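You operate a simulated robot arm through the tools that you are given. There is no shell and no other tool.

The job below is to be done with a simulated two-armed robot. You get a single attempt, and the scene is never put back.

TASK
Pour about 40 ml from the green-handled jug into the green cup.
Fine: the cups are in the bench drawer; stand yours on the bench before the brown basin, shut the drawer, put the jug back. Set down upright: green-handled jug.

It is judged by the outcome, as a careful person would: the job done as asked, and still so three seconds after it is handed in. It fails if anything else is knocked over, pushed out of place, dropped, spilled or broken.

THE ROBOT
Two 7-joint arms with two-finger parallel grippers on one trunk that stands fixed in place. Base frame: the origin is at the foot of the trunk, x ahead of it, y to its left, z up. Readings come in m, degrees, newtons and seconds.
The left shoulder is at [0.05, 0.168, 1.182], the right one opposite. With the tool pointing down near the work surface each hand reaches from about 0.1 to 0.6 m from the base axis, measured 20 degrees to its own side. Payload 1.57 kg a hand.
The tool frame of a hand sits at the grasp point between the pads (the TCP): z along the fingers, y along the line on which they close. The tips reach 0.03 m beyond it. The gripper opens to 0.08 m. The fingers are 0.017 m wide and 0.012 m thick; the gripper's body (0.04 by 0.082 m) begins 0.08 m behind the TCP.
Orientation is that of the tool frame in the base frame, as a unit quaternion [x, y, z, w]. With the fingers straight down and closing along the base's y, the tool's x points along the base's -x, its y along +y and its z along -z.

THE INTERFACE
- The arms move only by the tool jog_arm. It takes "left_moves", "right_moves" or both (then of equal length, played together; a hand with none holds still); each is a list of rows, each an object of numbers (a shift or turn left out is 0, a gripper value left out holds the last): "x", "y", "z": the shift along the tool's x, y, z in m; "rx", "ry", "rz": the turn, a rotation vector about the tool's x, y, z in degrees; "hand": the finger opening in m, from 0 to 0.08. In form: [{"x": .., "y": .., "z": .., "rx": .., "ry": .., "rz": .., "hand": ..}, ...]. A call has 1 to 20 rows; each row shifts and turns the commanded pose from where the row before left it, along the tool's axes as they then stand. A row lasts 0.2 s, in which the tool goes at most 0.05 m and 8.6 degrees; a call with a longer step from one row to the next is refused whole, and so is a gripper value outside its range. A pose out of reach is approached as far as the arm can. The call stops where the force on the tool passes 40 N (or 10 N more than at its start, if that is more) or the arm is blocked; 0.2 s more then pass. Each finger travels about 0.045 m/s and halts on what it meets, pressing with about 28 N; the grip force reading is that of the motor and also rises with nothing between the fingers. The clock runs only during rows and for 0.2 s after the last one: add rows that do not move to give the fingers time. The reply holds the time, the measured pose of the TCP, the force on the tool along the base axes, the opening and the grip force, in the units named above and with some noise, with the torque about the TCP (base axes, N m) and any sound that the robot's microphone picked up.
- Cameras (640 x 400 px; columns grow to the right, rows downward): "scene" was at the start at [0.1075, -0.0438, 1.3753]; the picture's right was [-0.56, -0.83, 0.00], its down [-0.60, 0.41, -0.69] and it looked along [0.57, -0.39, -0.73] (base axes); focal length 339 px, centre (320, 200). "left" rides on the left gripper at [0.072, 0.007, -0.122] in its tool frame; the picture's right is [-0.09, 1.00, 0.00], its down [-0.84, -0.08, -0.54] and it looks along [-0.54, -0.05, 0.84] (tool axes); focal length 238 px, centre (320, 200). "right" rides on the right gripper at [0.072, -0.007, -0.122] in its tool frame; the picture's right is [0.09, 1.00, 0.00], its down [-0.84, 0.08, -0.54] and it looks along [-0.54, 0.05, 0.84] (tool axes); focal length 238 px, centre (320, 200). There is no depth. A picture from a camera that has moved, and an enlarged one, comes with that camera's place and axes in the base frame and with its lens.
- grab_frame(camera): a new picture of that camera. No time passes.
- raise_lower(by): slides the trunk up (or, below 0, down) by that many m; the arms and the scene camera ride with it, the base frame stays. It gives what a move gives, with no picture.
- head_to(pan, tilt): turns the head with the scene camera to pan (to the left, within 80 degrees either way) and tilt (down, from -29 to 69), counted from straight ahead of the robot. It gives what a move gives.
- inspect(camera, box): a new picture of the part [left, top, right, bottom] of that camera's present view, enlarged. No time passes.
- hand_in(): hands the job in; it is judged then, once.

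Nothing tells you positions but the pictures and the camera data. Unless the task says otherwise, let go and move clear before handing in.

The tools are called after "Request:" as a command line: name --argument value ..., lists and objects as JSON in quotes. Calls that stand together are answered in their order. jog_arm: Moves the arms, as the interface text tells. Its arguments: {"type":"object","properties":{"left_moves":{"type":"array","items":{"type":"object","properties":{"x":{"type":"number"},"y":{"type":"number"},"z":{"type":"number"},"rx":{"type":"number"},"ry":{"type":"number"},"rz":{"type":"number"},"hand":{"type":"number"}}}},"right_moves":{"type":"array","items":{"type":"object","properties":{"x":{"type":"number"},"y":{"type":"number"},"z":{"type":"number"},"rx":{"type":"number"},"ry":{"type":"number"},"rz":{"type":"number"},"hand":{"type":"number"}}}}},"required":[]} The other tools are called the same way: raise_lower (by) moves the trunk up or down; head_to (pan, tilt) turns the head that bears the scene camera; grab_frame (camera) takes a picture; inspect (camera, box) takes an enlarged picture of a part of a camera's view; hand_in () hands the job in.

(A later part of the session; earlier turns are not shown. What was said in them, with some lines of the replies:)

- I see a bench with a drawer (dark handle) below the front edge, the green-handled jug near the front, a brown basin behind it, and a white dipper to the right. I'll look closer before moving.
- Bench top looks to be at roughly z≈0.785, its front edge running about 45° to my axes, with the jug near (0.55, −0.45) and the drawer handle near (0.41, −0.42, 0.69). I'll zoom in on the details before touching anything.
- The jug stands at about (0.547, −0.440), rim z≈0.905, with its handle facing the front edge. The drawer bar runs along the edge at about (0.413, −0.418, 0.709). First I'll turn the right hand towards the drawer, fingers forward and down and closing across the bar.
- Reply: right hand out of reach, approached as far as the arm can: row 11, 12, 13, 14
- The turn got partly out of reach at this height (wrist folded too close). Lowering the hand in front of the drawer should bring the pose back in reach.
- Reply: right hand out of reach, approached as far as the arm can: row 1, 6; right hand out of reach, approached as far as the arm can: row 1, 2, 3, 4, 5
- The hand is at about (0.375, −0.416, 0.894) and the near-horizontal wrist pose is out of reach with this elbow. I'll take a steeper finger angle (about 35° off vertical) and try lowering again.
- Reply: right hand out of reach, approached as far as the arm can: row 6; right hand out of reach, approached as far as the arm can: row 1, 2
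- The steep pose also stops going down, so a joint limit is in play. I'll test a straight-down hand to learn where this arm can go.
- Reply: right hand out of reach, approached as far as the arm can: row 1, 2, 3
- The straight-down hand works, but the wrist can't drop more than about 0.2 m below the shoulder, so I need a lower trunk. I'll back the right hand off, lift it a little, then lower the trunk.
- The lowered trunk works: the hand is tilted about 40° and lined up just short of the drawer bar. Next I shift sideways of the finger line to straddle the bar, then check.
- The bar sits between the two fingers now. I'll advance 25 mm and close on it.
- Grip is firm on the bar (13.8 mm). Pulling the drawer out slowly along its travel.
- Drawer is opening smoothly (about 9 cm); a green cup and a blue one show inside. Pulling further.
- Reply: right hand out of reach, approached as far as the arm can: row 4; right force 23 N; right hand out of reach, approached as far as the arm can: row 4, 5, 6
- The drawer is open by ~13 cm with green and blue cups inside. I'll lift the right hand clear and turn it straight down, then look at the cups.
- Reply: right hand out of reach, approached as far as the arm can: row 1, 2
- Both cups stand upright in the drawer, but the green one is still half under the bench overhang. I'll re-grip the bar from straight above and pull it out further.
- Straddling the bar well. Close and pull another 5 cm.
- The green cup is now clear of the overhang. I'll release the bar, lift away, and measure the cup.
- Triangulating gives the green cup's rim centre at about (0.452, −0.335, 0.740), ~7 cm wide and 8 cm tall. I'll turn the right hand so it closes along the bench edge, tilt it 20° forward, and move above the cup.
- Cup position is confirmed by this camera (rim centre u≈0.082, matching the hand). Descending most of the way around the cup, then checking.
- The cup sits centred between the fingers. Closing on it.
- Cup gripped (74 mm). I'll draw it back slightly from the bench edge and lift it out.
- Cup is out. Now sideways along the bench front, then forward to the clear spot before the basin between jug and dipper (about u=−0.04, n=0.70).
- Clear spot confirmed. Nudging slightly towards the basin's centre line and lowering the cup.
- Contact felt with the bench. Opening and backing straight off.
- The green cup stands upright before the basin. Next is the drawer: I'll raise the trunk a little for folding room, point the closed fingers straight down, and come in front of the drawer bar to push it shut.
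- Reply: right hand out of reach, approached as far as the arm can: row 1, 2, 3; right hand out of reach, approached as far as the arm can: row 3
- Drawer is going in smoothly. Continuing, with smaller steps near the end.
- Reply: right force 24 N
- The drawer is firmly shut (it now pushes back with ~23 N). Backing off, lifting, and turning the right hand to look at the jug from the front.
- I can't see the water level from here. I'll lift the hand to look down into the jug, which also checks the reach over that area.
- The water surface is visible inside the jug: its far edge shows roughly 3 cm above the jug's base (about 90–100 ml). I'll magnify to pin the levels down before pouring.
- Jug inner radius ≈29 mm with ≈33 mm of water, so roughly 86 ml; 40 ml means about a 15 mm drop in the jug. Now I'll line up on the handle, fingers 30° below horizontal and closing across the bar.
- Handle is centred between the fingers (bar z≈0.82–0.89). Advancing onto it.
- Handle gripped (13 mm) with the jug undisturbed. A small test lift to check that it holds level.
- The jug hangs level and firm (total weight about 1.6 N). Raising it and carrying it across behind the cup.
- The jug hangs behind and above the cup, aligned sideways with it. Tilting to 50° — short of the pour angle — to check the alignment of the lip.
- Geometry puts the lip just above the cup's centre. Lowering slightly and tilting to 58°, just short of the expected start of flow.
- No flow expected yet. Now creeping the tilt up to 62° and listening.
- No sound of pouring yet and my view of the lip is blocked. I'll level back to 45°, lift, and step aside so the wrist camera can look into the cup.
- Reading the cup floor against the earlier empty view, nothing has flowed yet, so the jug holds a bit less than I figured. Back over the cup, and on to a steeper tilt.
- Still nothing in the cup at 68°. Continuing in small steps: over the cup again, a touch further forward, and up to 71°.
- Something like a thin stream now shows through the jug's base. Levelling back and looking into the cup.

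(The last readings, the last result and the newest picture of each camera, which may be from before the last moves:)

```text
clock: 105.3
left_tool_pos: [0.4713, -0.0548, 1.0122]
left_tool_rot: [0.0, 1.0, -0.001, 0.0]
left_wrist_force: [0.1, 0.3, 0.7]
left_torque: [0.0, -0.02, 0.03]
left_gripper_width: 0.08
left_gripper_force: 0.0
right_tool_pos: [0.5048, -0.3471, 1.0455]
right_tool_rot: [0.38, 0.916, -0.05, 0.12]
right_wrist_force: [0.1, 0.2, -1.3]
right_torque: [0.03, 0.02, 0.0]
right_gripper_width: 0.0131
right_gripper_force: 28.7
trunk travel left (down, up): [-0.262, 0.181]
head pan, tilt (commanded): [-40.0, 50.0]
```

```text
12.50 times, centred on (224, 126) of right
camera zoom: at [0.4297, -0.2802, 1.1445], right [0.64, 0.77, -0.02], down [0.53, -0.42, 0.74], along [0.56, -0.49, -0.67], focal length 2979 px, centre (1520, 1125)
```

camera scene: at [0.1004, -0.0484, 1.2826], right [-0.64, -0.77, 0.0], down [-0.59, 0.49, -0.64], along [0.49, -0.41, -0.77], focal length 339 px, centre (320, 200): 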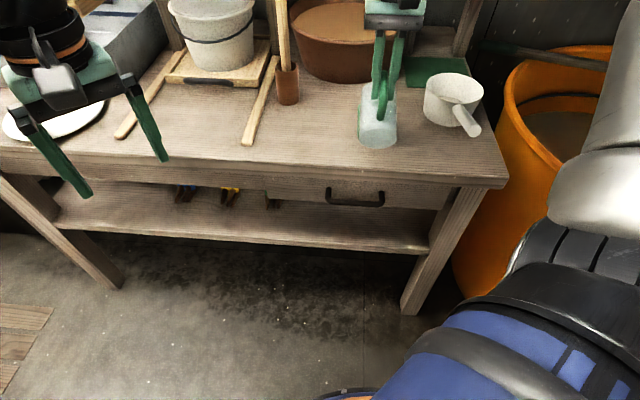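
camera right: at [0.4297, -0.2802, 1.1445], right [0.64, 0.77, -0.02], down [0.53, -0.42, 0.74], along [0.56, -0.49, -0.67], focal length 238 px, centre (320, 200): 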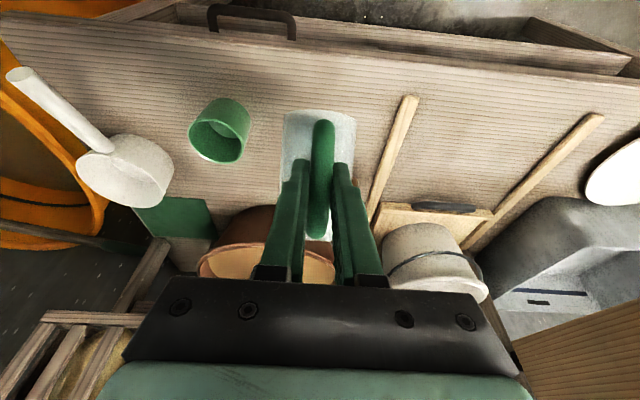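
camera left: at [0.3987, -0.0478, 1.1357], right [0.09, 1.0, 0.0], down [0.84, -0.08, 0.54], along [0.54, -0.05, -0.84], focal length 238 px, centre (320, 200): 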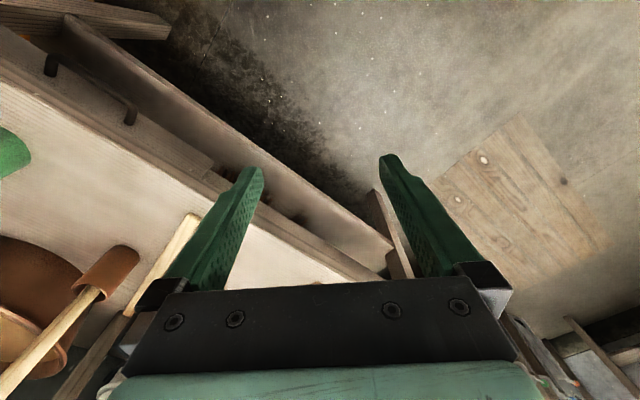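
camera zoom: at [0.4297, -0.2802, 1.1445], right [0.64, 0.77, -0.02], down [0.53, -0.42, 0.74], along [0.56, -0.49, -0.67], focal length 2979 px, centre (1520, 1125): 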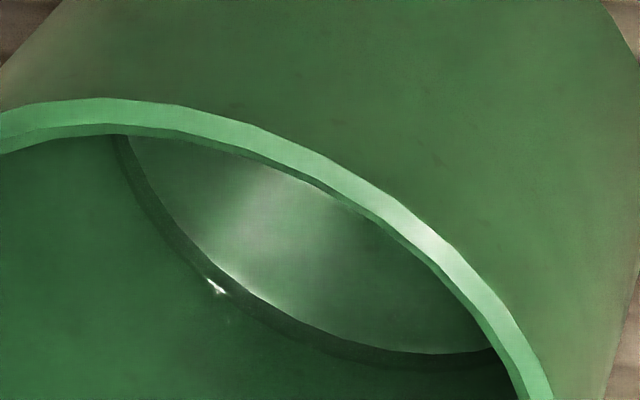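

Water is now in the cup: the waterline sits about 4 mm above the cup floor, i.e. ~14 ml (and the same reading of the jug gives ~53 ml at the start). Pouring a second portion, tilting to 73.5°.

Request:
jog_arm --right_moves '[{"y": -0.0274}, {"y": -0.0274}, {"y": -0.0274}, {"y": -0.0274}, {"y": -0.0274}, {"x": 0.0006, "z": 0.0309}, {"x": 0.0006, "z": 0.0309}, {"ry": 7}, {"ry": 7}, {"ry": 6}, {"ry": 5}, {"ry": 1}, {"ry": 1}, {"ry": 1}, {"ry": 0.5}, {}, {}, {}]'

Request:
inspect --camera "scene" --box '[340, 60, 410, 150]'

```text
clock: 109.1
left_tool_pos: [0.471, -0.0541, 1.0133]
left_tool_rot: [0.0, 1.0, 0.0, 0.0]
left_wrist_force: [-0.8, 0.0, 0.4]
left_torque: [0.03, -0.01, -0.01]
left_gripper_width: 0.08
left_gripper_force: 0.1
right_tool_pos: [0.4184, -0.4541, 0.9849]
right_tool_rot: [0.38, 0.917, 0.045, -0.109]
right_wrist_force: [-0.6, -0.5, -1.4]
right_torque: [0.01, 0.02, -0.01]
right_gripper_width: 0.0129
right_gripper_force: 28.2
trunk travel left (down, up): [-0.262, 0.181]
head pan, tilt (commanded): [-40.0, 50.0]
```

```text
4.44 times, centred on (375, 105) of scene
camera zoom: at [0.1004, -0.0484, 1.2826], right [-0.64, -0.77, 0.0], down [-0.59, 0.49, -0.64], along [0.49, -0.41, -0.77], focal length 1506 px, centre (76, 622)
```

zoom: 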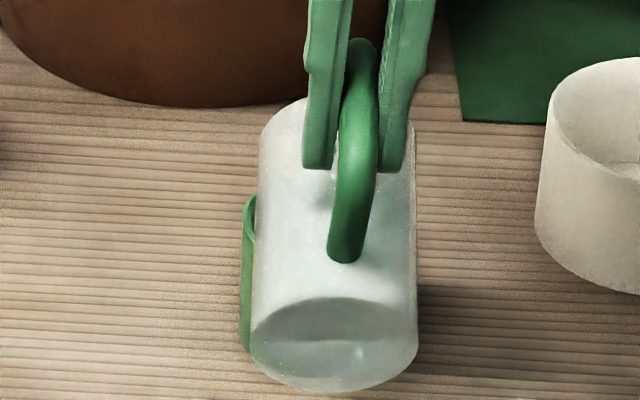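

Request:
jog_arm --right_moves '[{"ry": -8}, {"ry": -7}, {"ry": -7}, {"ry": -6.5}, {"x": -0.0006, "z": -0.0309}, {"x": -0.0006, "z": -0.0309}, {"y": 0.0274}, {"y": 0.0274}, {"y": 0.0274}, {"y": 0.0274}, {"y": 0.0274}, {}, {}]'

Request:
inspect --camera "right" --box '[185, 92, 255, 166]'

Request:
inspect --camera "right" --box '[208, 110, 240, 142]'

```text
clock: 111.9
left_tool_pos: [0.4704, -0.0539, 1.0124]
left_tool_rot: [0.0, 1.0, 0.0, 0.0]
left_wrist_force: [0.0, 0.7, 0.3]
left_torque: [-0.03, -0.01, -0.02]
left_gripper_width: 0.0798
left_gripper_force: 0.0
right_tool_pos: [0.5056, -0.3477, 1.0458]
right_tool_rot: [0.38, 0.916, -0.049, 0.12]
right_wrist_force: [-0.2, 0.4, -1.7]
right_torque: [0.06, 0.03, -0.02]
right_gripper_width: 0.0133
right_gripper_force: 28.0
trunk travel left (down, up): [-0.262, 0.181]
head pan, tilt (commanded): [-40.0, 50.0]
```

```text
5.41 times, centred on (220, 129) of right
camera zoom: at [0.4301, -0.2799, 1.1443], right [0.64, 0.77, -0.02], down [0.53, -0.42, 0.74], along [0.56, -0.49, -0.67], focal length 1288 px, centre (860, 584)
```

zoom: 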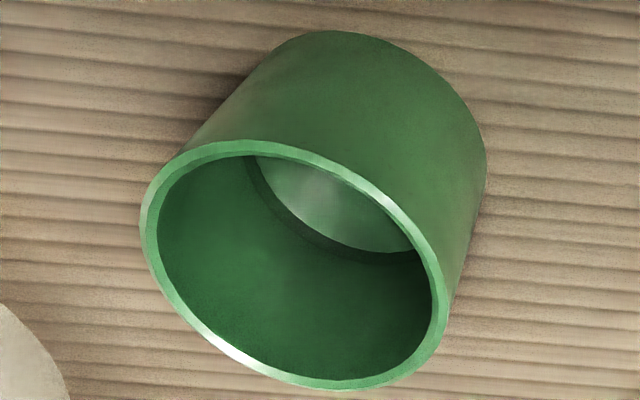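

```text
12.50 times, centred on (224, 126) of right
camera zoom: at [0.4301, -0.2799, 1.1443], right [0.64, 0.77, -0.02], down [0.53, -0.42, 0.74], along [0.56, -0.49, -0.67], focal length 2979 px, centre (1520, 1125)
```

zoom: 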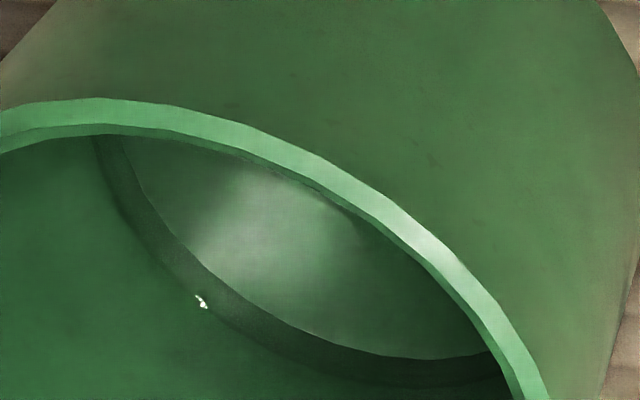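

About 17 ml now (waterline ~5 mm). Another portion: 75.5° with a one-second hold.

Request:
jog_arm --right_moves '[{"y": -0.0274}, {"y": -0.0274}, {"y": -0.0274}, {"y": -0.0274}, {"y": -0.0274}, {"x": -0.0001, "z": 0.0285}, {"x": -0.0001, "z": 0.0285}, {"ry": 7}, {"ry": 7}, {"ry": 7}, {"ry": 5}, {"ry": 1.5}, {"ry": 1}, {"ry": 1}, {"ry": 1}, {}, {}, {}, {}, {}]'

Request:
inspect --camera "scene" --box '[340, 60, 410, 150]'

```text
clock: 116.1
left_tool_pos: [0.4714, -0.0548, 1.0131]
left_tool_rot: [0.0, 1.0, 0.0, 0.0]
left_wrist_force: [0.0, 0.0, 0.8]
left_torque: [-0.03, -0.02, -0.01]
left_gripper_width: 0.0801
left_gripper_force: 0.0
right_tool_pos: [0.4182, -0.4535, 0.9892]
right_tool_rot: [0.38, 0.915, 0.052, -0.125]
right_wrist_force: [0.0, -0.2, -2.1]
right_torque: [0.0, -0.01, -0.03]
right_gripper_width: 0.0131
right_gripper_force: 28.2
trunk travel left (down, up): [-0.262, 0.181]
head pan, tilt (commanded): [-40.0, 50.0]
```

```text
4.44 times, centred on (375, 105) of scene
camera zoom: at [0.1004, -0.0484, 1.2826], right [-0.64, -0.77, 0.0], down [-0.59, 0.49, -0.64], along [0.49, -0.41, -0.77], focal length 1506 px, centre (76, 622)
```

zoom: 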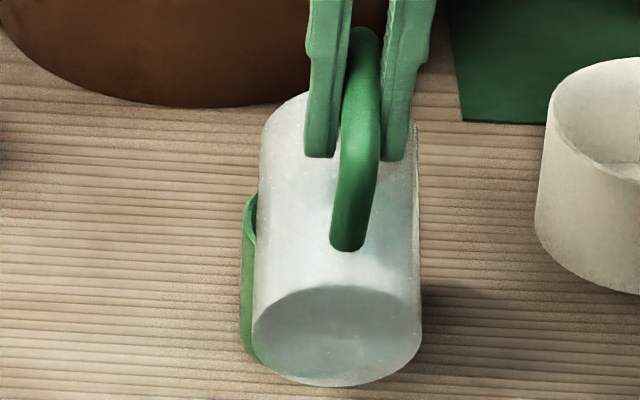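

Request:
jog_arm --right_moves '[{"ry": -8}, {"ry": -8}, {"ry": -7.5}, {"ry": -7}, {"x": 0.0001, "z": -0.0285}, {"x": 0.0001, "z": -0.0285}, {"y": 0.0274}, {"y": 0.0274}, {"y": 0.0274}, {"y": 0.0274}, {"y": 0.0274}, {}, {}]'

Request:
inspect --camera "right" --box '[185, 92, 255, 166]'

Request:
inspect --camera "right" --box '[208, 110, 240, 142]'

```text
clock: 118.9
left_tool_pos: [0.4704, -0.0549, 1.0127]
left_tool_rot: [0.0, 1.0, 0.0, -0.001]
left_wrist_force: [0.2, 0.7, 0.3]
left_torque: [0.01, 0.0, -0.01]
left_gripper_width: 0.0801
left_gripper_force: 0.1
right_tool_pos: [0.5067, -0.3462, 1.0457]
right_tool_rot: [0.38, 0.916, -0.049, 0.12]
right_wrist_force: [0.9, -0.6, -1.1]
right_torque: [0.03, 0.06, -0.04]
right_gripper_width: 0.0132
right_gripper_force: 27.5
trunk travel left (down, up): [-0.262, 0.181]
head pan, tilt (commanded): [-40.0, 50.0]
```

```text
5.41 times, centred on (220, 129) of right
camera zoom: at [0.4308, -0.2793, 1.1455], right [0.64, 0.77, -0.02], down [0.53, -0.42, 0.74], along [0.56, -0.49, -0.67], focal length 1288 px, centre (860, 584)
```

zoom: 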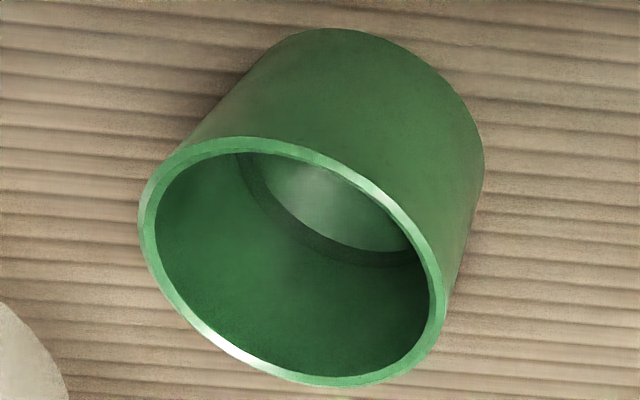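

```text
12.50 times, centred on (224, 126) of right
camera zoom: at [0.4308, -0.2793, 1.1455], right [0.64, 0.77, -0.02], down [0.53, -0.42, 0.74], along [0.56, -0.49, -0.67], focal length 2979 px, centre (1520, 1125)
```

zoom: 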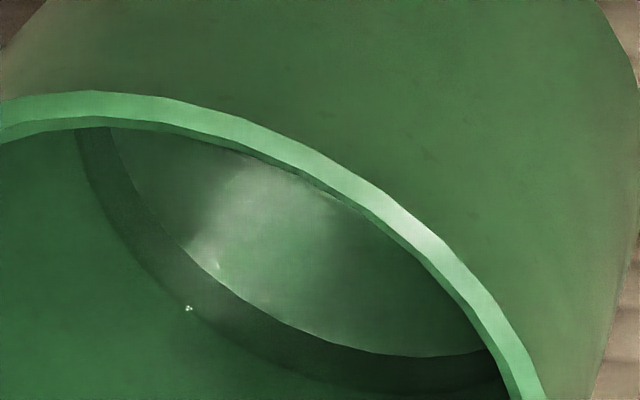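

Now ~26 ml (waterline ~8 mm). I'll raise the trunk slightly for reach at steeper tilt, then pour a further portion at 78°.

Request:
raise_lower --by 0.06

Request:
jog_arm --right_moves '[{"y": -0.0274}, {"y": -0.0274}, {"y": -0.0274}, {"y": -0.0274}, {"y": -0.0274}, {"x": 0.0068, "z": 0.0283}, {"x": 0.0068, "z": 0.0283}, {"x": 0.0068, "z": 0.0283}, {"x": 0.0068, "z": 0.0283}, {}]'

```text
clock: 119.9
left_tool_pos: [0.4718, -0.054, 1.0718]
left_tool_rot: [-0.001, 1.0, 0.0, 0.0]
left_wrist_force: [0.6, 0.2, 1.5]
left_torque: [0.01, -0.02, 0.02]
left_gripper_width: 0.0801
left_gripper_force: 0.0
right_tool_pos: [0.5066, -0.3472, 1.1062]
right_tool_rot: [0.38, 0.916, -0.049, 0.12]
right_wrist_force: [0.2, -0.7, -0.3]
right_torque: [0.03, 0.01, -0.01]
right_gripper_width: 0.0131
right_gripper_force: 27.8
trunk travel left (down, up): [-0.322, 0.121]
head pan, tilt (commanded): [-40.0, 50.0]
```

```text
clock: 122.1
left_tool_pos: [0.4702, -0.0552, 1.073]
left_tool_rot: [0.0, 1.0, 0.001, 0.0]
left_wrist_force: [0.7, 0.7, -0.2]
left_torque: [-0.02, 0.01, -0.02]
left_gripper_width: 0.08
left_gripper_force: 0.1
right_tool_pos: [0.4104, -0.4453, 0.989]
right_tool_rot: [0.38, 0.916, -0.048, 0.12]
right_wrist_force: [-0.7, 0.1, -0.7]
right_torque: [0.03, -0.01, -0.03]
right_gripper_width: 0.013
right_gripper_force: 27.9
trunk travel left (down, up): [-0.322, 0.121]
head pan, tilt (commanded): [-40.0, 50.0]
```

Request:
jog_arm --right_moves '[{"x": -0.0068, "z": 0.0018}, {"x": -0.0067, "z": 0.0018}, {"ry": 7}, {"ry": 7}, {"ry": 7}, {"ry": 6}, {"ry": 2}, {"ry": 1}, {"ry": 1}, {"ry": 1}, {"ry": 1}, {}, {}, {}, {}, {}]'

Request:
inspect --camera "scene" --box '[330, 80, 400, 170]'

```text
clock: 125.5
left_tool_pos: [0.4696, -0.0545, 1.072]
left_tool_rot: [0.0, 1.0, 0.0, 0.001]
left_wrist_force: [-0.6, 0.0, -0.2]
left_torque: [0.0, 0.04, -0.01]
left_gripper_width: 0.08
left_gripper_force: 0.0
right_tool_pos: [0.4215, -0.4546, 0.9907]
right_tool_rot: [0.378, 0.912, 0.061, -0.144]
right_wrist_force: [-0.9, 0.0, 0.1]
right_torque: [-0.02, -0.01, 0.0]
right_gripper_width: 0.0129
right_gripper_force: 27.5
trunk travel left (down, up): [-0.322, 0.121]
head pan, tilt (commanded): [-40.0, 50.0]
```

```text
4.44 times, centred on (365, 125) of scene
camera zoom: at [0.1004, -0.0484, 1.3426], right [-0.64, -0.77, 0.0], down [-0.59, 0.49, -0.64], along [0.49, -0.41, -0.77], focal length 1506 px, centre (120, 533)
```

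zoom: 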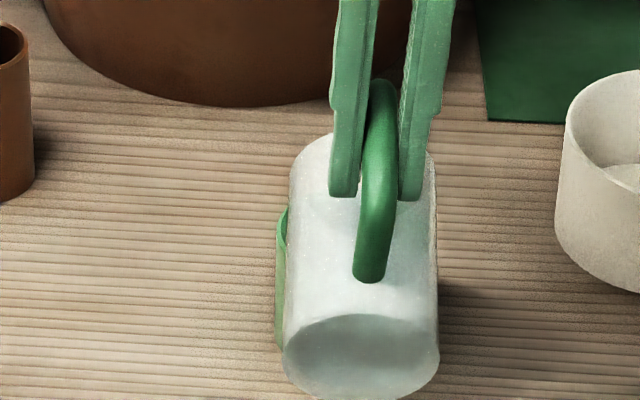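

Request:
jog_arm --right_moves '[{"ry": -8.5}, {"ry": -8.5}, {"ry": -8}, {"ry": -8}, {"x": 0.0008, "z": -0.0287}, {"x": 0.0009, "z": -0.0287}, {"y": 0.0274}, {"y": 0.0274}, {"y": 0.0274}, {"y": 0.0274}, {"y": 0.0274}, {}, {}]'

Request:
inspect --camera "right" --box '[185, 92, 255, 166]'

Request:
inspect --camera "right" --box '[208, 110, 240, 142]'

```text
clock: 128.3
left_tool_pos: [0.4717, -0.0542, 1.0721]
left_tool_rot: [0.0, 1.0, 0.0, 0.0]
left_wrist_force: [-0.9, -0.1, -0.2]
left_torque: [0.01, -0.01, 0.03]
left_gripper_width: 0.08
left_gripper_force: 0.1
right_tool_pos: [0.505, -0.3478, 1.0456]
right_tool_rot: [0.379, 0.916, -0.049, 0.12]
right_wrist_force: [0.1, -0.6, -1.5]
right_torque: [0.01, -0.03, -0.01]
right_gripper_width: 0.0128
right_gripper_force: 28.2
trunk travel left (down, up): [-0.322, 0.121]
head pan, tilt (commanded): [-40.0, 50.0]
```

```text
5.41 times, centred on (220, 129) of right
camera zoom: at [0.4299, -0.2797, 1.145], right [0.64, 0.77, -0.02], down [0.53, -0.42, 0.74], along [0.56, -0.49, -0.67], focal length 1288 px, centre (860, 584)
```

zoom: 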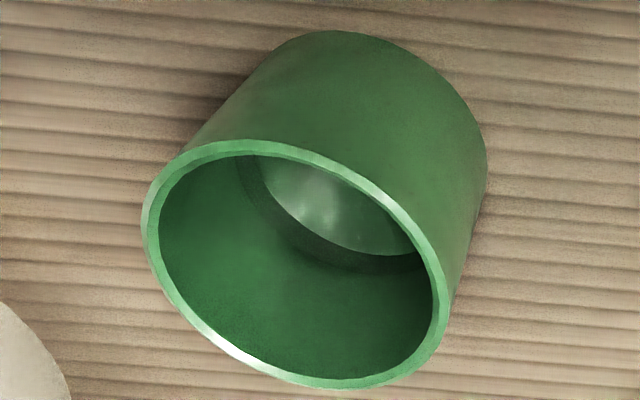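

```text
12.50 times, centred on (224, 126) of right
camera zoom: at [0.4299, -0.2797, 1.145], right [0.64, 0.77, -0.02], down [0.53, -0.42, 0.74], along [0.56, -0.49, -0.67], focal length 2979 px, centre (1520, 1125)
```

zoom: 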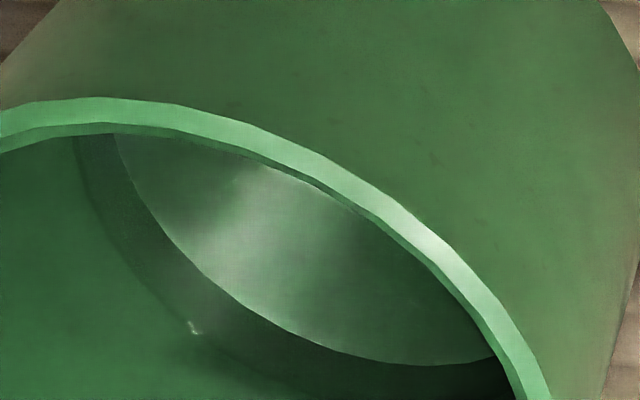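

About 30 ml now (waterline ~9.5 mm). One more portion at a slightly steeper 81°.

Request:
jog_arm --right_moves '[{"y": -0.0274}, {"y": -0.0274}, {"y": -0.0274}, {"y": -0.0274}, {"y": -0.0274}, {"x": -0.0019, "z": 0.0285}, {"x": -0.002, "z": 0.0285}, {"ry": 8}, {"ry": 8}, {"ry": 8}, {"ry": 6}, {"ry": 2}, {"ry": 1}, {"ry": 1}, {"ry": 1}, {"ry": 1}, {}, {}, {}, {}]'

Request:
inspect --camera "scene" --box '[330, 80, 400, 170]'

```text
clock: 132.5
left_tool_pos: [0.4718, -0.055, 1.0719]
left_tool_rot: [0.0, 1.0, 0.001, 0.001]
left_wrist_force: [0.1, -0.4, 0.4]
left_torque: [-0.02, 0.0, -0.01]
left_gripper_width: 0.08
left_gripper_force: 0.1
right_tool_pos: [0.4228, -0.4566, 0.992]
right_tool_rot: [0.377, 0.908, 0.071, -0.169]
right_wrist_force: [0.3, -0.3, -1.6]
right_torque: [0.04, -0.07, -0.01]
right_gripper_width: 0.0127
right_gripper_force: 27.8
trunk travel left (down, up): [-0.322, 0.121]
head pan, tilt (commanded): [-40.0, 50.0]
```

```text
4.44 times, centred on (365, 125) of scene
camera zoom: at [0.1004, -0.0484, 1.3426], right [-0.64, -0.77, 0.0], down [-0.59, 0.49, -0.64], along [0.49, -0.41, -0.77], focal length 1506 px, centre (120, 533)
```

zoom: 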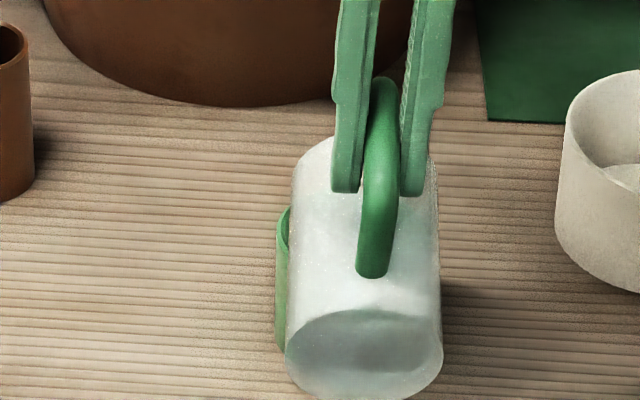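

Request:
jog_arm --right_moves '[{"ry": -8.5}, {"ry": -8.5}, {"ry": -8.5}, {"ry": -8.5}, {"ry": -2}, {"x": 0.0019, "z": -0.0285}, {"x": 0.002, "z": -0.0285}, {"y": 0.0274}, {"y": 0.0274}, {"y": 0.0274}, {"y": 0.0274}, {"y": 0.0274}, {}, {}]'

Request:
inspect --camera "right" --box '[185, 92, 255, 166]'

Request:
inspect --camera "right" --box '[208, 110, 240, 142]'

```text
clock: 135.5
left_tool_pos: [0.4712, -0.0546, 1.0716]
left_tool_rot: [-0.001, 1.0, 0.0, 0.0]
left_wrist_force: [-0.2, 0.6, 0.4]
left_torque: [0.04, 0.0, 0.01]
left_gripper_width: 0.0798
left_gripper_force: 0.1
right_tool_pos: [0.5059, -0.3444, 1.0435]
right_tool_rot: [0.379, 0.916, -0.049, 0.12]
right_wrist_force: [0.1, -0.1, -0.7]
right_torque: [0.04, 0.03, 0.01]
right_gripper_width: 0.0129
right_gripper_force: 28.0
trunk travel left (down, up): [-0.322, 0.121]
head pan, tilt (commanded): [-40.0, 50.0]
```

```text
5.41 times, centred on (220, 129) of right
camera zoom: at [0.4313, -0.2776, 1.1441], right [0.64, 0.77, -0.02], down [0.53, -0.42, 0.74], along [0.56, -0.49, -0.67], focal length 1288 px, centre (860, 584)
```

zoom: 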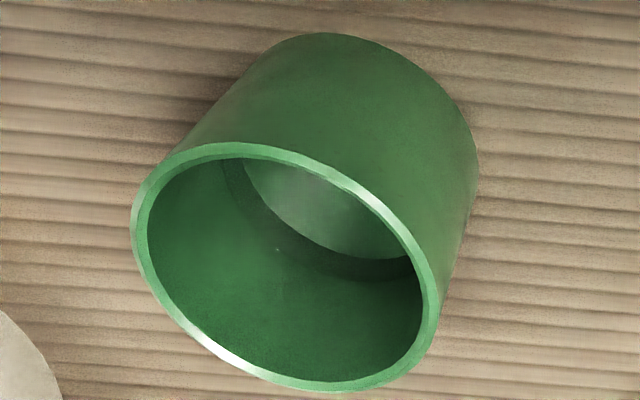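

```text
12.50 times, centred on (224, 126) of right
camera zoom: at [0.4313, -0.2776, 1.1441], right [0.64, 0.77, -0.02], down [0.53, -0.42, 0.74], along [0.56, -0.49, -0.67], focal length 2979 px, centre (1520, 1125)
```

zoom: 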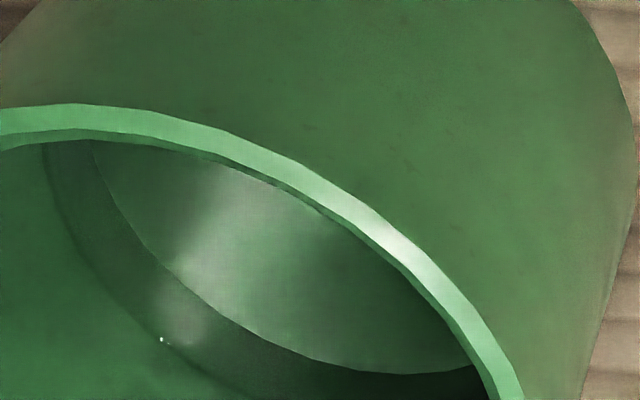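

The waterline is now ~11.5 mm above the cup floor, i.e. close to 38–40 ml. I'll set the jug upright, lower the trunk again, and carry it back over its home spot.

Request:
jog_arm --right_moves '[{"ry": -7.5}, {"ry": -7.5}, {"ry": -7.5}, {"ry": -7.5}, {"ry": -7.5}, {"ry": -7.5}, {}]'

Request:
raise_lower --by -0.06

```text
clock: 137.1
left_tool_pos: [0.4715, -0.0562, 1.073]
left_tool_rot: [0.0, 1.0, 0.0, 0.0]
left_wrist_force: [-0.2, -0.2, -0.8]
left_torque: [0.01, 0.01, 0.02]
left_gripper_width: 0.08
left_gripper_force: 0.1
right_tool_pos: [0.5067, -0.3455, 1.0445]
right_tool_rot: [0.332, 0.8, -0.19, 0.462]
right_wrist_force: [-0.1, -0.2, -1.4]
right_torque: [0.08, 0.02, 0.02]
right_gripper_width: 0.0131
right_gripper_force: 28.0
trunk travel left (down, up): [-0.322, 0.121]
head pan, tilt (commanded): [-40.0, 50.0]
```

```text
clock: 138.1
left_tool_pos: [0.471, -0.0545, 1.0125]
left_tool_rot: [0.001, 1.0, 0.0, -0.001]
left_wrist_force: [-0.3, 0.6, 0.1]
left_torque: [0.0, 0.02, 0.01]
left_gripper_width: 0.0798
left_gripper_force: 0.1
right_tool_pos: [0.5056, -0.3467, 0.9859]
right_tool_rot: [0.333, 0.8, -0.192, 0.461]
right_wrist_force: [-0.8, 0.1, -1.1]
right_torque: [0.05, 0.07, 0.03]
right_gripper_width: 0.0131
right_gripper_force: 28.0
trunk travel left (down, up): [-0.262, 0.181]
head pan, tilt (commanded): [-40.0, 50.0]
```

Request:
jog_arm --right_moves '[{"y": -0.0172}, {"y": -0.0172}, {"x": 0.01556, "z": 0.01466}, {"x": 0.01556, "z": 0.01466}, {"x": 0.01556, "z": 0.01466}, {"x": 0.01556, "z": 0.01466}, {"x": 0.01556, "z": 0.01466}, {}, {}]'

Request:
grab_frame --camera "right"

Request:
inspect --camera "left" --box '[0, 80, 180, 260]'

```text
clock: 140.1
left_tool_pos: [0.4714, -0.0542, 1.0126]
left_tool_rot: [0.0, 1.0, 0.0, 0.0]
left_wrist_force: [0.3, 0.7, -0.1]
left_torque: [0.03, 0.0, 0.03]
left_gripper_width: 0.0799
left_gripper_force: 0.1
right_tool_pos: [0.499, -0.3881, 0.8815]
right_tool_rot: [0.331, 0.801, -0.19, 0.461]
right_wrist_force: [-0.2, 0.1, -0.4]
right_torque: [0.06, 0.05, -0.02]
right_gripper_width: 0.0129
right_gripper_force: 28.1
trunk travel left (down, up): [-0.262, 0.181]
head pan, tilt (commanded): [-40.0, 50.0]
```

```text
taken
camera right: at [0.3956, -0.2923, 0.8804], right [0.67, 0.74, -0.08], down [0.02, 0.09, 1.0], along [0.74, -0.67, 0.05], focal length 238 px, centre (320, 200)
```

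right: 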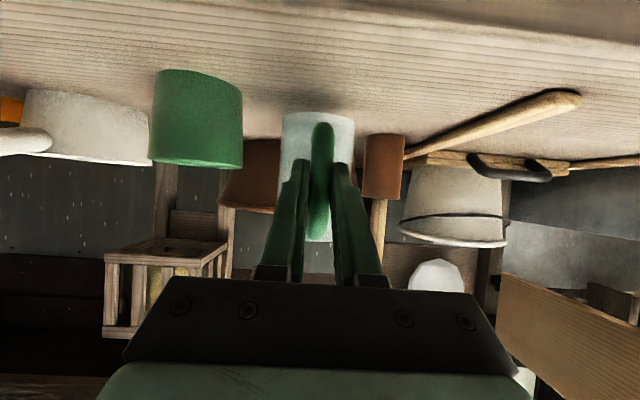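

```text
2.22 times, centred on (90, 170) of left
camera zoom: at [0.3987, -0.0477, 1.1358], right [0.09, 1.0, 0.0], down [0.84, -0.08, 0.54], along [0.54, -0.05, -0.84], focal length 530 px, centre (831, 267)
```

zoom: 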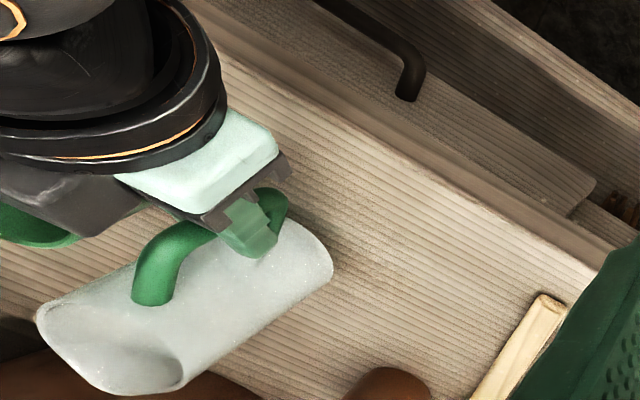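

Over its home spot, still level. Lowering gently.

Request:
jog_arm --right_moves '[{"x": 0.0039, "z": 0.0022}, {"x": 0.0039, "z": 0.0022}, {"x": 0.0035, "z": 0.002}, {"x": 0.0017, "z": 0.001}, {}, {}]'

```text
clock: 141.5
left_tool_pos: [0.4704, -0.0538, 1.0127]
left_tool_rot: [-0.001, 1.0, 0.0, 0.0]
left_wrist_force: [-0.3, 0.1, -0.6]
left_torque: [0.0, -0.01, 0.01]
left_gripper_width: 0.0801
left_gripper_force: 0.0
right_tool_pos: [0.4999, -0.3882, 0.8655]
right_tool_rot: [0.331, 0.8, -0.19, 0.462]
right_wrist_force: [0.7, 0.0, -0.7]
right_torque: [0.06, 0.02, 0.0]
right_gripper_width: 0.0133
right_gripper_force: 27.6
trunk travel left (down, up): [-0.262, 0.181]
head pan, tilt (commanded): [-40.0, 50.0]
```

Request:
jog_arm --right_moves '[{"x": 0.0013, "z": 0.00075}, {"x": 0.0013, "z": 0.00075}, {"x": 0.0009, "z": 0.0005}, {}, {}]'

Request:
inspect --camera "left" --box '[0, 120, 120, 230]'

Request:
inspect --camera "right" --box '[220, 60, 420, 260]'

```text
clock: 142.7
left_tool_pos: [0.4714, -0.0549, 1.0129]
left_tool_rot: [0.0, 1.0, 0.0, 0.001]
left_wrist_force: [-0.2, 0.6, 0.0]
left_torque: [0.01, 0.0, 0.01]
left_gripper_width: 0.0799
left_gripper_force: 0.1
right_tool_pos: [0.4993, -0.388, 0.8617]
right_tool_rot: [0.332, 0.8, -0.191, 0.462]
right_wrist_force: [0.1, -0.5, -1.6]
right_torque: [0.04, 0.06, 0.0]
right_gripper_width: 0.0127
right_gripper_force: 27.9
trunk travel left (down, up): [-0.262, 0.181]
head pan, tilt (commanded): [-40.0, 50.0]
```

```text
3.64 times, centred on (60, 175) of left
camera zoom: at [0.3987, -0.0478, 1.1358], right [0.09, 1.0, 0.0], down [0.84, -0.08, 0.54], along [0.54, -0.05, -0.84], focal length 867 px, centre (1266, 291)
```

zoom: 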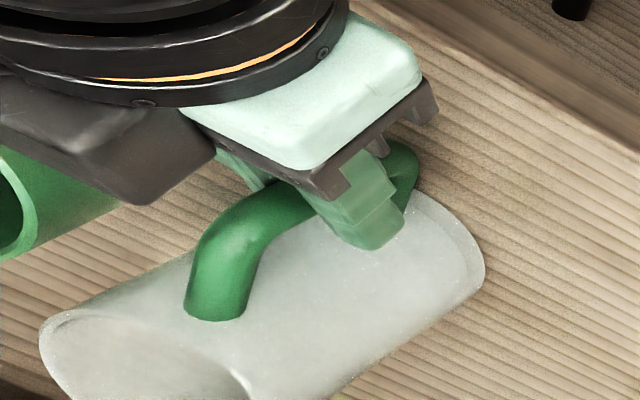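

```text
2.00 times, centred on (320, 160) of right
camera zoom: at [0.3956, -0.2924, 0.861], right [0.67, 0.74, -0.08], down [0.02, 0.09, 1.0], along [0.74, -0.67, 0.05], focal length 477 px, centre (320, 280)
```

zoom: 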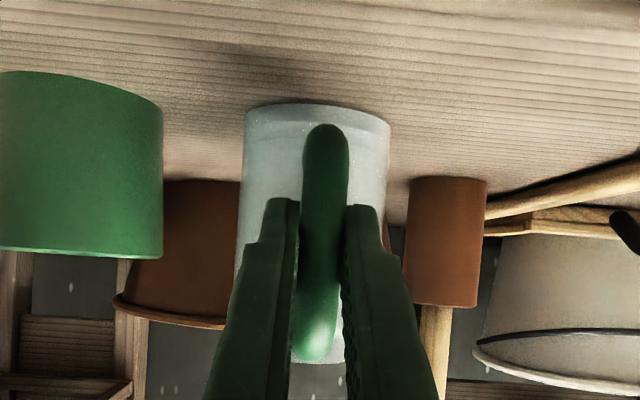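

Request:
jog_arm --right_moves '[{"x": 0.0009, "z": 0.0005}, {"x": 0.0009, "z": 0.0005}, {}, {}]'

```text
clock: 143.7
left_tool_pos: [0.4716, -0.0555, 1.012]
left_tool_rot: [0.0, 1.0, 0.0, 0.0]
left_wrist_force: [-0.4, 0.5, -0.6]
left_torque: [-0.02, 0.02, -0.02]
left_gripper_width: 0.0801
left_gripper_force: 0.1
right_tool_pos: [0.499, -0.3882, 0.8604]
right_tool_rot: [0.331, 0.8, -0.191, 0.462]
right_wrist_force: [-0.7, -0.9, 0.0]
right_torque: [-0.06, -0.03, -0.03]
right_gripper_width: 0.0133
right_gripper_force: 28.1
trunk travel left (down, up): [-0.262, 0.181]
head pan, tilt (commanded): [-40.0, 50.0]
```

Request:
jog_arm --right_moves '[{"x": 0.0009, "z": 0.0005}, {}, {}]'

```text
clock: 144.5
left_tool_pos: [0.4703, -0.0537, 1.0131]
left_tool_rot: [0.0, 1.0, 0.0, 0.0]
left_wrist_force: [0.4, 0.0, -0.1]
left_torque: [0.02, 0.01, 0.04]
left_gripper_width: 0.0799
left_gripper_force: 0.1
right_tool_pos: [0.4988, -0.3884, 0.8604]
right_tool_rot: [0.332, 0.8, -0.191, 0.462]
right_wrist_force: [-0.5, 0.7, 3.3]
right_torque: [-0.24, -0.24, -0.01]
right_gripper_width: 0.0127
right_gripper_force: 28.1
trunk travel left (down, up): [-0.262, 0.181]
head pan, tilt (commanded): [-40.0, 50.0]
```

The base is resting on the bench. Releasing the handle.

Request:
jog_arm --right_moves '[{"hand": 0.05}, {}, {}, {}]'

Request:
inspect --camera "right" --box '[220, 60, 420, 260]'

Request:
inspect --camera "left" --box '[0, 80, 180, 260]'

```text
clock: 145.5
left_tool_pos: [0.4703, -0.0546, 1.0137]
left_tool_rot: [0.0, 1.0, 0.0, 0.001]
left_wrist_force: [-0.8, -0.7, 0.0]
left_torque: [-0.01, 0.0, -0.01]
left_gripper_width: 0.0802
left_gripper_force: 0.0
right_tool_pos: [0.4987, -0.3884, 0.859]
right_tool_rot: [0.332, 0.8, -0.191, 0.462]
right_wrist_force: [0.4, 0.2, -0.4]
right_torque: [-0.03, -0.01, -0.01]
right_gripper_width: 0.0501
right_gripper_force: 0.1
trunk travel left (down, up): [-0.262, 0.181]
head pan, tilt (commanded): [-40.0, 50.0]
```

```text
2.00 times, centred on (320, 160) of right
camera zoom: at [0.3953, -0.2918, 0.8581], right [0.67, 0.74, -0.08], down [0.02, 0.09, 1.0], along [0.74, -0.67, 0.05], focal length 477 px, centre (320, 280)
```

zoom: 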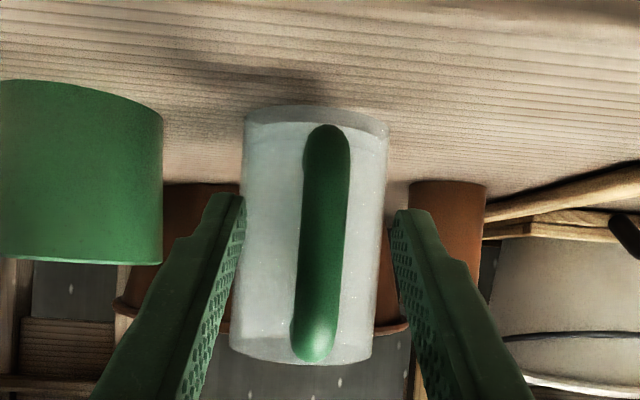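

```text
2.22 times, centred on (90, 170) of left
camera zoom: at [0.3986, -0.0477, 1.1358], right [0.09, 1.0, 0.0], down [0.84, -0.08, 0.54], along [0.54, -0.05, -0.84], focal length 530 px, centre (831, 267)
```

zoom: 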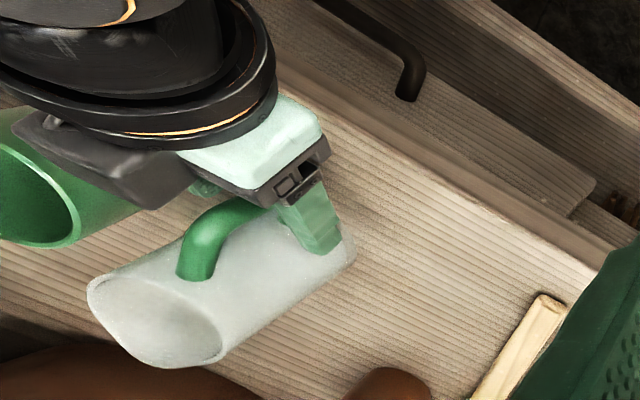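

The jug stands upright at home. Backing out and going to the same overhead viewpoint as before to compare the levels in jug and cup.

Request:
jog_arm --right_moves '[{"z": -0.02}, {"z": -0.02}, {"z": -0.02}, {"z": -0.02}, {"x": -0.0377, "y": -0.001, "z": -0.0122}, {"x": -0.0377, "y": -0.001, "z": -0.0122}, {"x": -0.0377, "y": -0.001, "z": -0.0122}, {"x": -0.0377, "y": -0.001, "z": -0.0122}, {"ry": 7.5}, {"ry": 7.5}, {"ry": 7.5}, {"ry": 7.5}, {"ry": 7.5}, {"ry": 7.5}, {"ry": 7.5}, {"ry": 7.5}, {"x": -0.04, "hand": 0.08}, {}]'

Request:
grab_frame --camera "right"

Request:
inspect --camera "right" --box '[298, 130, 342, 206]'

```text
clock: 149.3
left_tool_pos: [0.4707, -0.0546, 1.0135]
left_tool_rot: [0.001, 1.0, 0.0, 0.0]
left_wrist_force: [0.7, 0.5, 0.7]
left_torque: [0.0, -0.01, -0.01]
left_gripper_width: 0.0802
left_gripper_force: 0.2
right_tool_pos: [0.5012, -0.3916, 1.0551]
right_tool_rot: [0.383, 0.924, 0.001, 0.0]
right_wrist_force: [0.7, -0.6, 0.3]
right_torque: [-0.01, 0.0, 0.0]
right_gripper_width: 0.0799
right_gripper_force: 0.1
trunk travel left (down, up): [-0.262, 0.181]
head pan, tilt (commanded): [-40.0, 50.0]
```

```text
taken
camera right: at [0.4458, -0.3461, 1.1765], right [0.64, 0.77, 0.0], down [0.65, -0.54, 0.54], along [0.42, -0.34, -0.84], focal length 238 px, centre (320, 200)
```

right: 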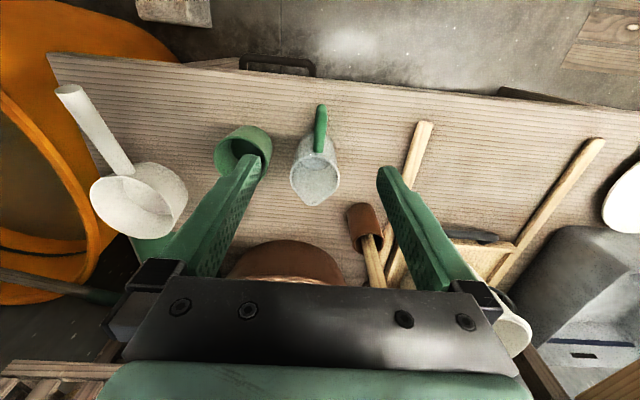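

```text
5.26 times, centred on (320, 168) of right
camera zoom: at [0.4458, -0.3461, 1.1765], right [0.64, 0.77, 0.0], down [0.65, -0.54, 0.54], along [0.42, -0.34, -0.84], focal length 1254 px, centre (320, 368)
```

zoom: 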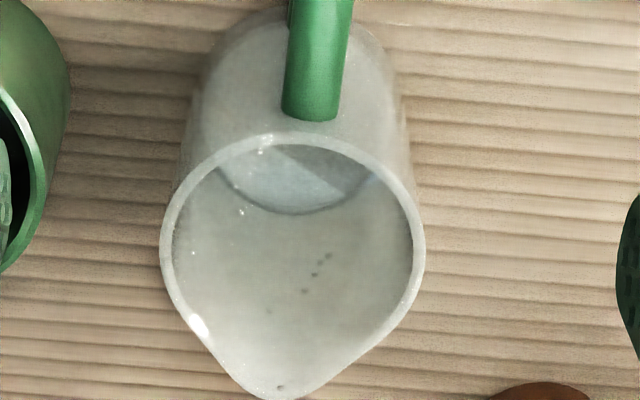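

Request:
inspect --camera "right" --box '[302, 152, 334, 176]'

Request:
inspect --camera "right" --box '[208, 118, 276, 186]'

```text
16.00 times, centred on (318, 164) of right
camera zoom: at [0.4458, -0.3461, 1.1765], right [0.64, 0.77, 0.0], down [0.65, -0.54, 0.54], along [0.42, -0.34, -0.84], focal length 3814 px, centre (352, 776)
```

zoom: 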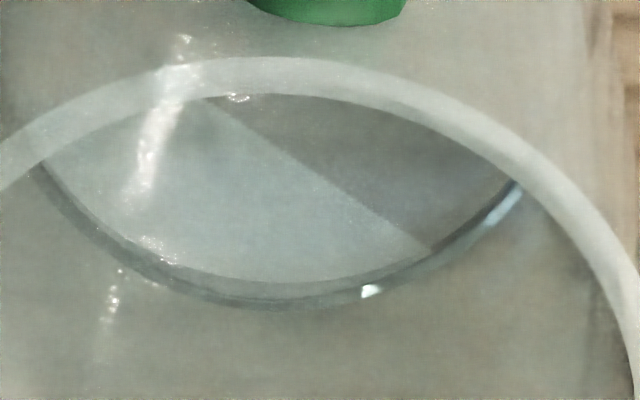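

```text
5.88 times, centred on (242, 152) of right
camera zoom: at [0.4458, -0.3461, 1.1765], right [0.64, 0.77, 0.0], down [0.65, -0.54, 0.54], along [0.42, -0.34, -0.84], focal length 1402 px, centre (779, 482)
```

zoom: 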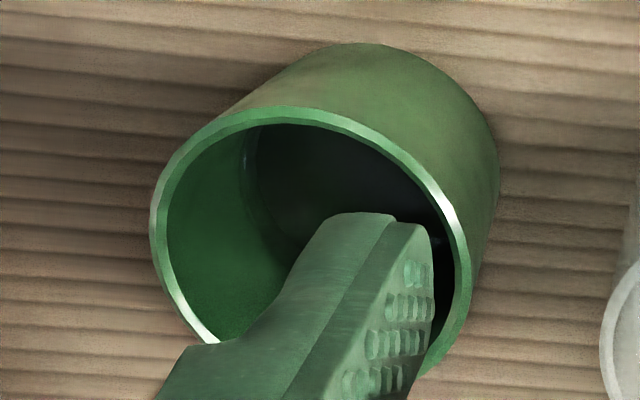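

Jug: about 5.7 mm of water left of an initial ~19.6 mm, so ≈36–37 ml poured. I'll shift over the cup for an unobstructed check.

Request:
jog_arm --right_moves '[{"y": -0.034}, {"y": -0.034}, {"y": -0.034}, {}]'

Request:
grab_frame --camera "right"

Request:
inspect --camera "right" --box '[280, 110, 360, 200]'

```text
clock: 150.3
left_tool_pos: [0.4701, -0.0544, 1.012]
left_tool_rot: [0.0, 1.0, 0.0, 0.0]
left_wrist_force: [-0.7, -0.2, 0.4]
left_torque: [-0.04, -0.01, -0.05]
left_gripper_width: 0.0801
left_gripper_force: 0.1
right_tool_pos: [0.4261, -0.4656, 1.0524]
right_tool_rot: [0.382, 0.924, 0.001, -0.001]
right_wrist_force: [0.0, 0.2, 0.5]
right_torque: [-0.04, -0.01, 0.03]
right_gripper_width: 0.0801
right_gripper_force: 0.0
trunk travel left (down, up): [-0.262, 0.181]
head pan, tilt (commanded): [-40.0, 50.0]
```

```text
taken
camera right: at [0.3721, -0.4198, 1.1742], right [0.64, 0.77, 0.0], down [0.65, -0.54, 0.54], along [0.42, -0.35, -0.84], focal length 238 px, centre (320, 200)
```

right: 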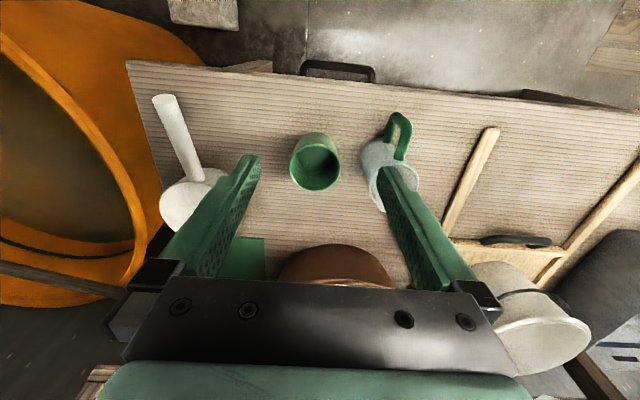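

```text
4.44 times, centred on (320, 155) of right
camera zoom: at [0.3721, -0.4198, 1.1742], right [0.64, 0.77, 0.0], down [0.65, -0.54, 0.54], along [0.42, -0.35, -0.84], focal length 1059 px, centre (320, 400)
```

zoom: 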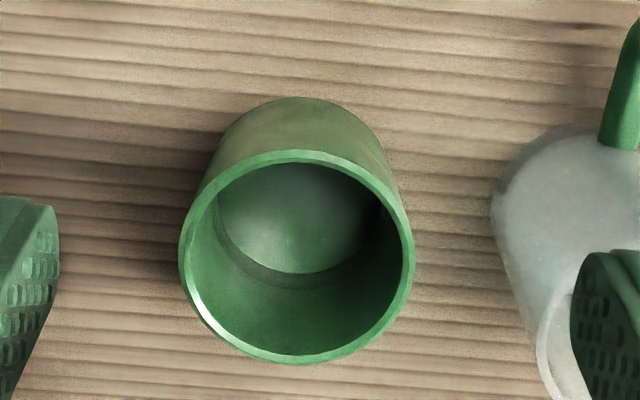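

Request:
inspect --camera "right" --box '[292, 130, 342, 182]'

Request:
inspect --camera "right" --box '[298, 156, 330, 180]'

```text
7.69 times, centred on (317, 156) of right
camera zoom: at [0.3721, -0.4198, 1.1742], right [0.64, 0.77, 0.0], down [0.65, -0.54, 0.54], along [0.42, -0.35, -0.84], focal length 1834 px, centre (343, 538)
```

zoom: 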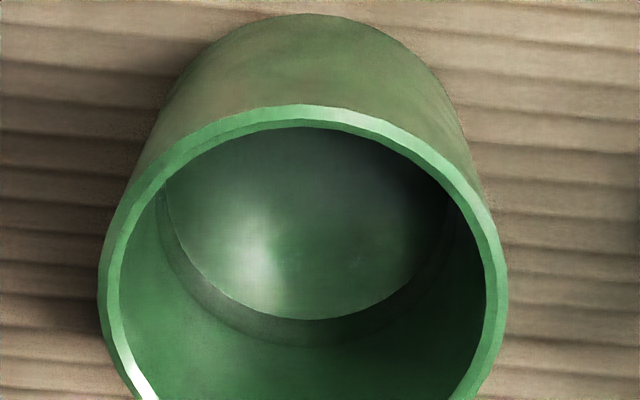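

```text
16.00 times, centred on (314, 168) of right
camera zoom: at [0.3721, -0.4198, 1.1742], right [0.64, 0.77, 0.0], down [0.65, -0.54, 0.54], along [0.42, -0.35, -0.84], focal length 3814 px, centre (416, 712)
```

zoom: 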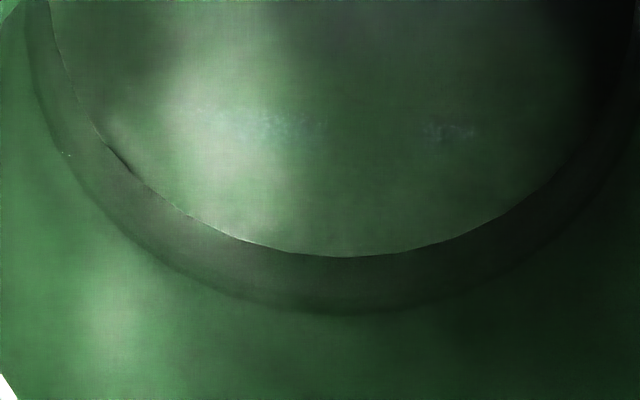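

Cup: the waterline is ~12 mm above the floor and the radius ~30–31 mm, giving ≈36–38 ml, which agrees with the drop in the jug. That is about 40 ml, so I'll withdraw the right hand and check the whole scene.

Request:
jog_arm --right_moves '[{"z": -0.03}, {"x": 0.04}, {"x": 0.04}, {"x": 0.04}, {"x": 0.04}, {"x": 0.03}, {"y": -0.03}, {"y": -0.03}, {"y": -0.03}, {}]'

Request:
grab_frame --camera "scene"

Request:
grab_frame --camera "right"

Request:
inspect --camera "scene" --box '[260, 60, 500, 230]'

```text
clock: 152.5
left_tool_pos: [0.4714, -0.0551, 1.0118]
left_tool_rot: [-0.001, 1.0, 0.0, 0.0]
left_wrist_force: [-0.1, 0.4, 0.5]
left_torque: [0.05, 0.0, 0.0]
left_gripper_width: 0.08
left_gripper_force: 0.1
right_tool_pos: [0.2283, -0.3958, 1.083]
right_tool_rot: [0.382, 0.924, 0.001, -0.001]
right_wrist_force: [0.9, 0.1, 0.1]
right_torque: [0.01, 0.0, -0.03]
right_gripper_width: 0.0802
right_gripper_force: 0.0
trunk travel left (down, up): [-0.262, 0.181]
head pan, tilt (commanded): [-40.0, 50.0]
```

```text
taken
camera scene: at [0.1003, -0.0484, 1.2826], right [-0.64, -0.77, 0.0], down [-0.59, 0.49, -0.64], along [0.49, -0.41, -0.77], focal length 339 px, centre (320, 200)
```

scene: 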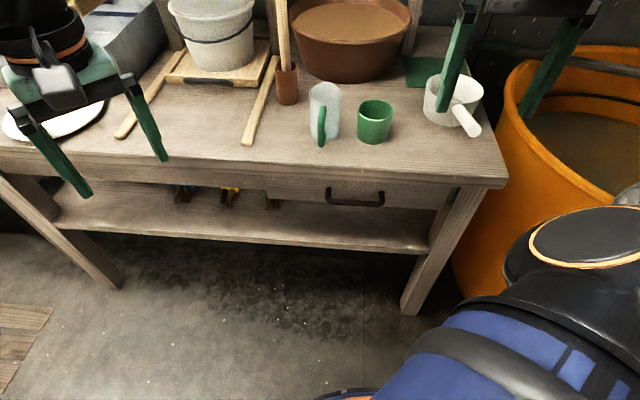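

```text
taken
camera right: at [0.1736, -0.3498, 1.2044], right [0.64, 0.77, 0.0], down [0.65, -0.54, 0.54], along [0.42, -0.35, -0.84], focal length 238 px, centre (320, 200)
```

right: 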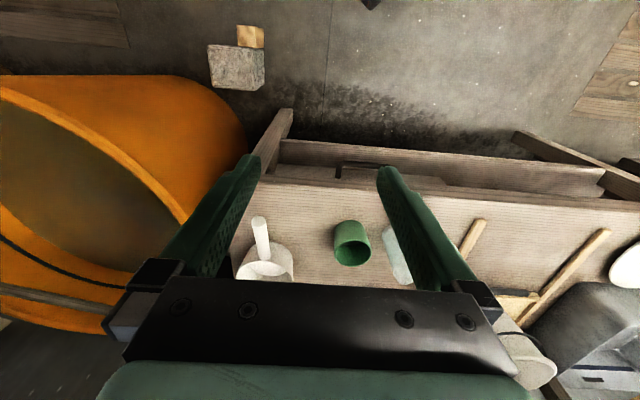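

```text
2.35 times, centred on (380, 145) of scene
camera zoom: at [0.1003, -0.0484, 1.2826], right [-0.64, -0.77, 0.0], down [-0.59, 0.49, -0.64], along [0.49, -0.41, -0.77], focal length 797 px, centre (179, 329)
```

zoom: 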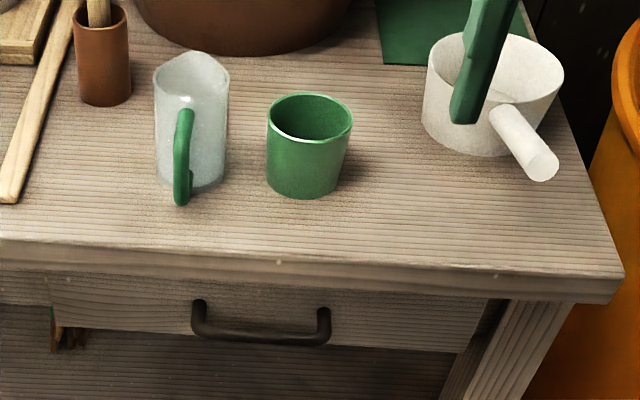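

The scene is in order: the green cup stands upright before the basin with roughly 37–38 ml in it, and the jug is upright at its home spot. The drawer is shut, nothing else has moved or spilled, and both hands are empty and clear, so I'm handing in.

Request:
hand_in

```text
The job is handed in.
```

The job is handed in. I poured an estimated 37 ml from the green-handled jug into the green cup, slightly under the 40 ml asked for. The cup reading was about 36–38 ml and the drop in the jug about 36–38 ml. Both come from camera views, so allow 3–4 ml either way.

- **Cup:** it stands upright on the bench in front of the brown basin. It is about 6 cm to the right of the basin's centre line, well within the basin's width.
- **Drawer:** it is shut; I pushed it until it met its stop.
- **Jug:** it is upright back in its original spot, with about 15 ml left in it.
- **Rest of the bench:** in the final pictures nothing was knocked over or moved, and I saw no spills. Both hands are empty and clear.
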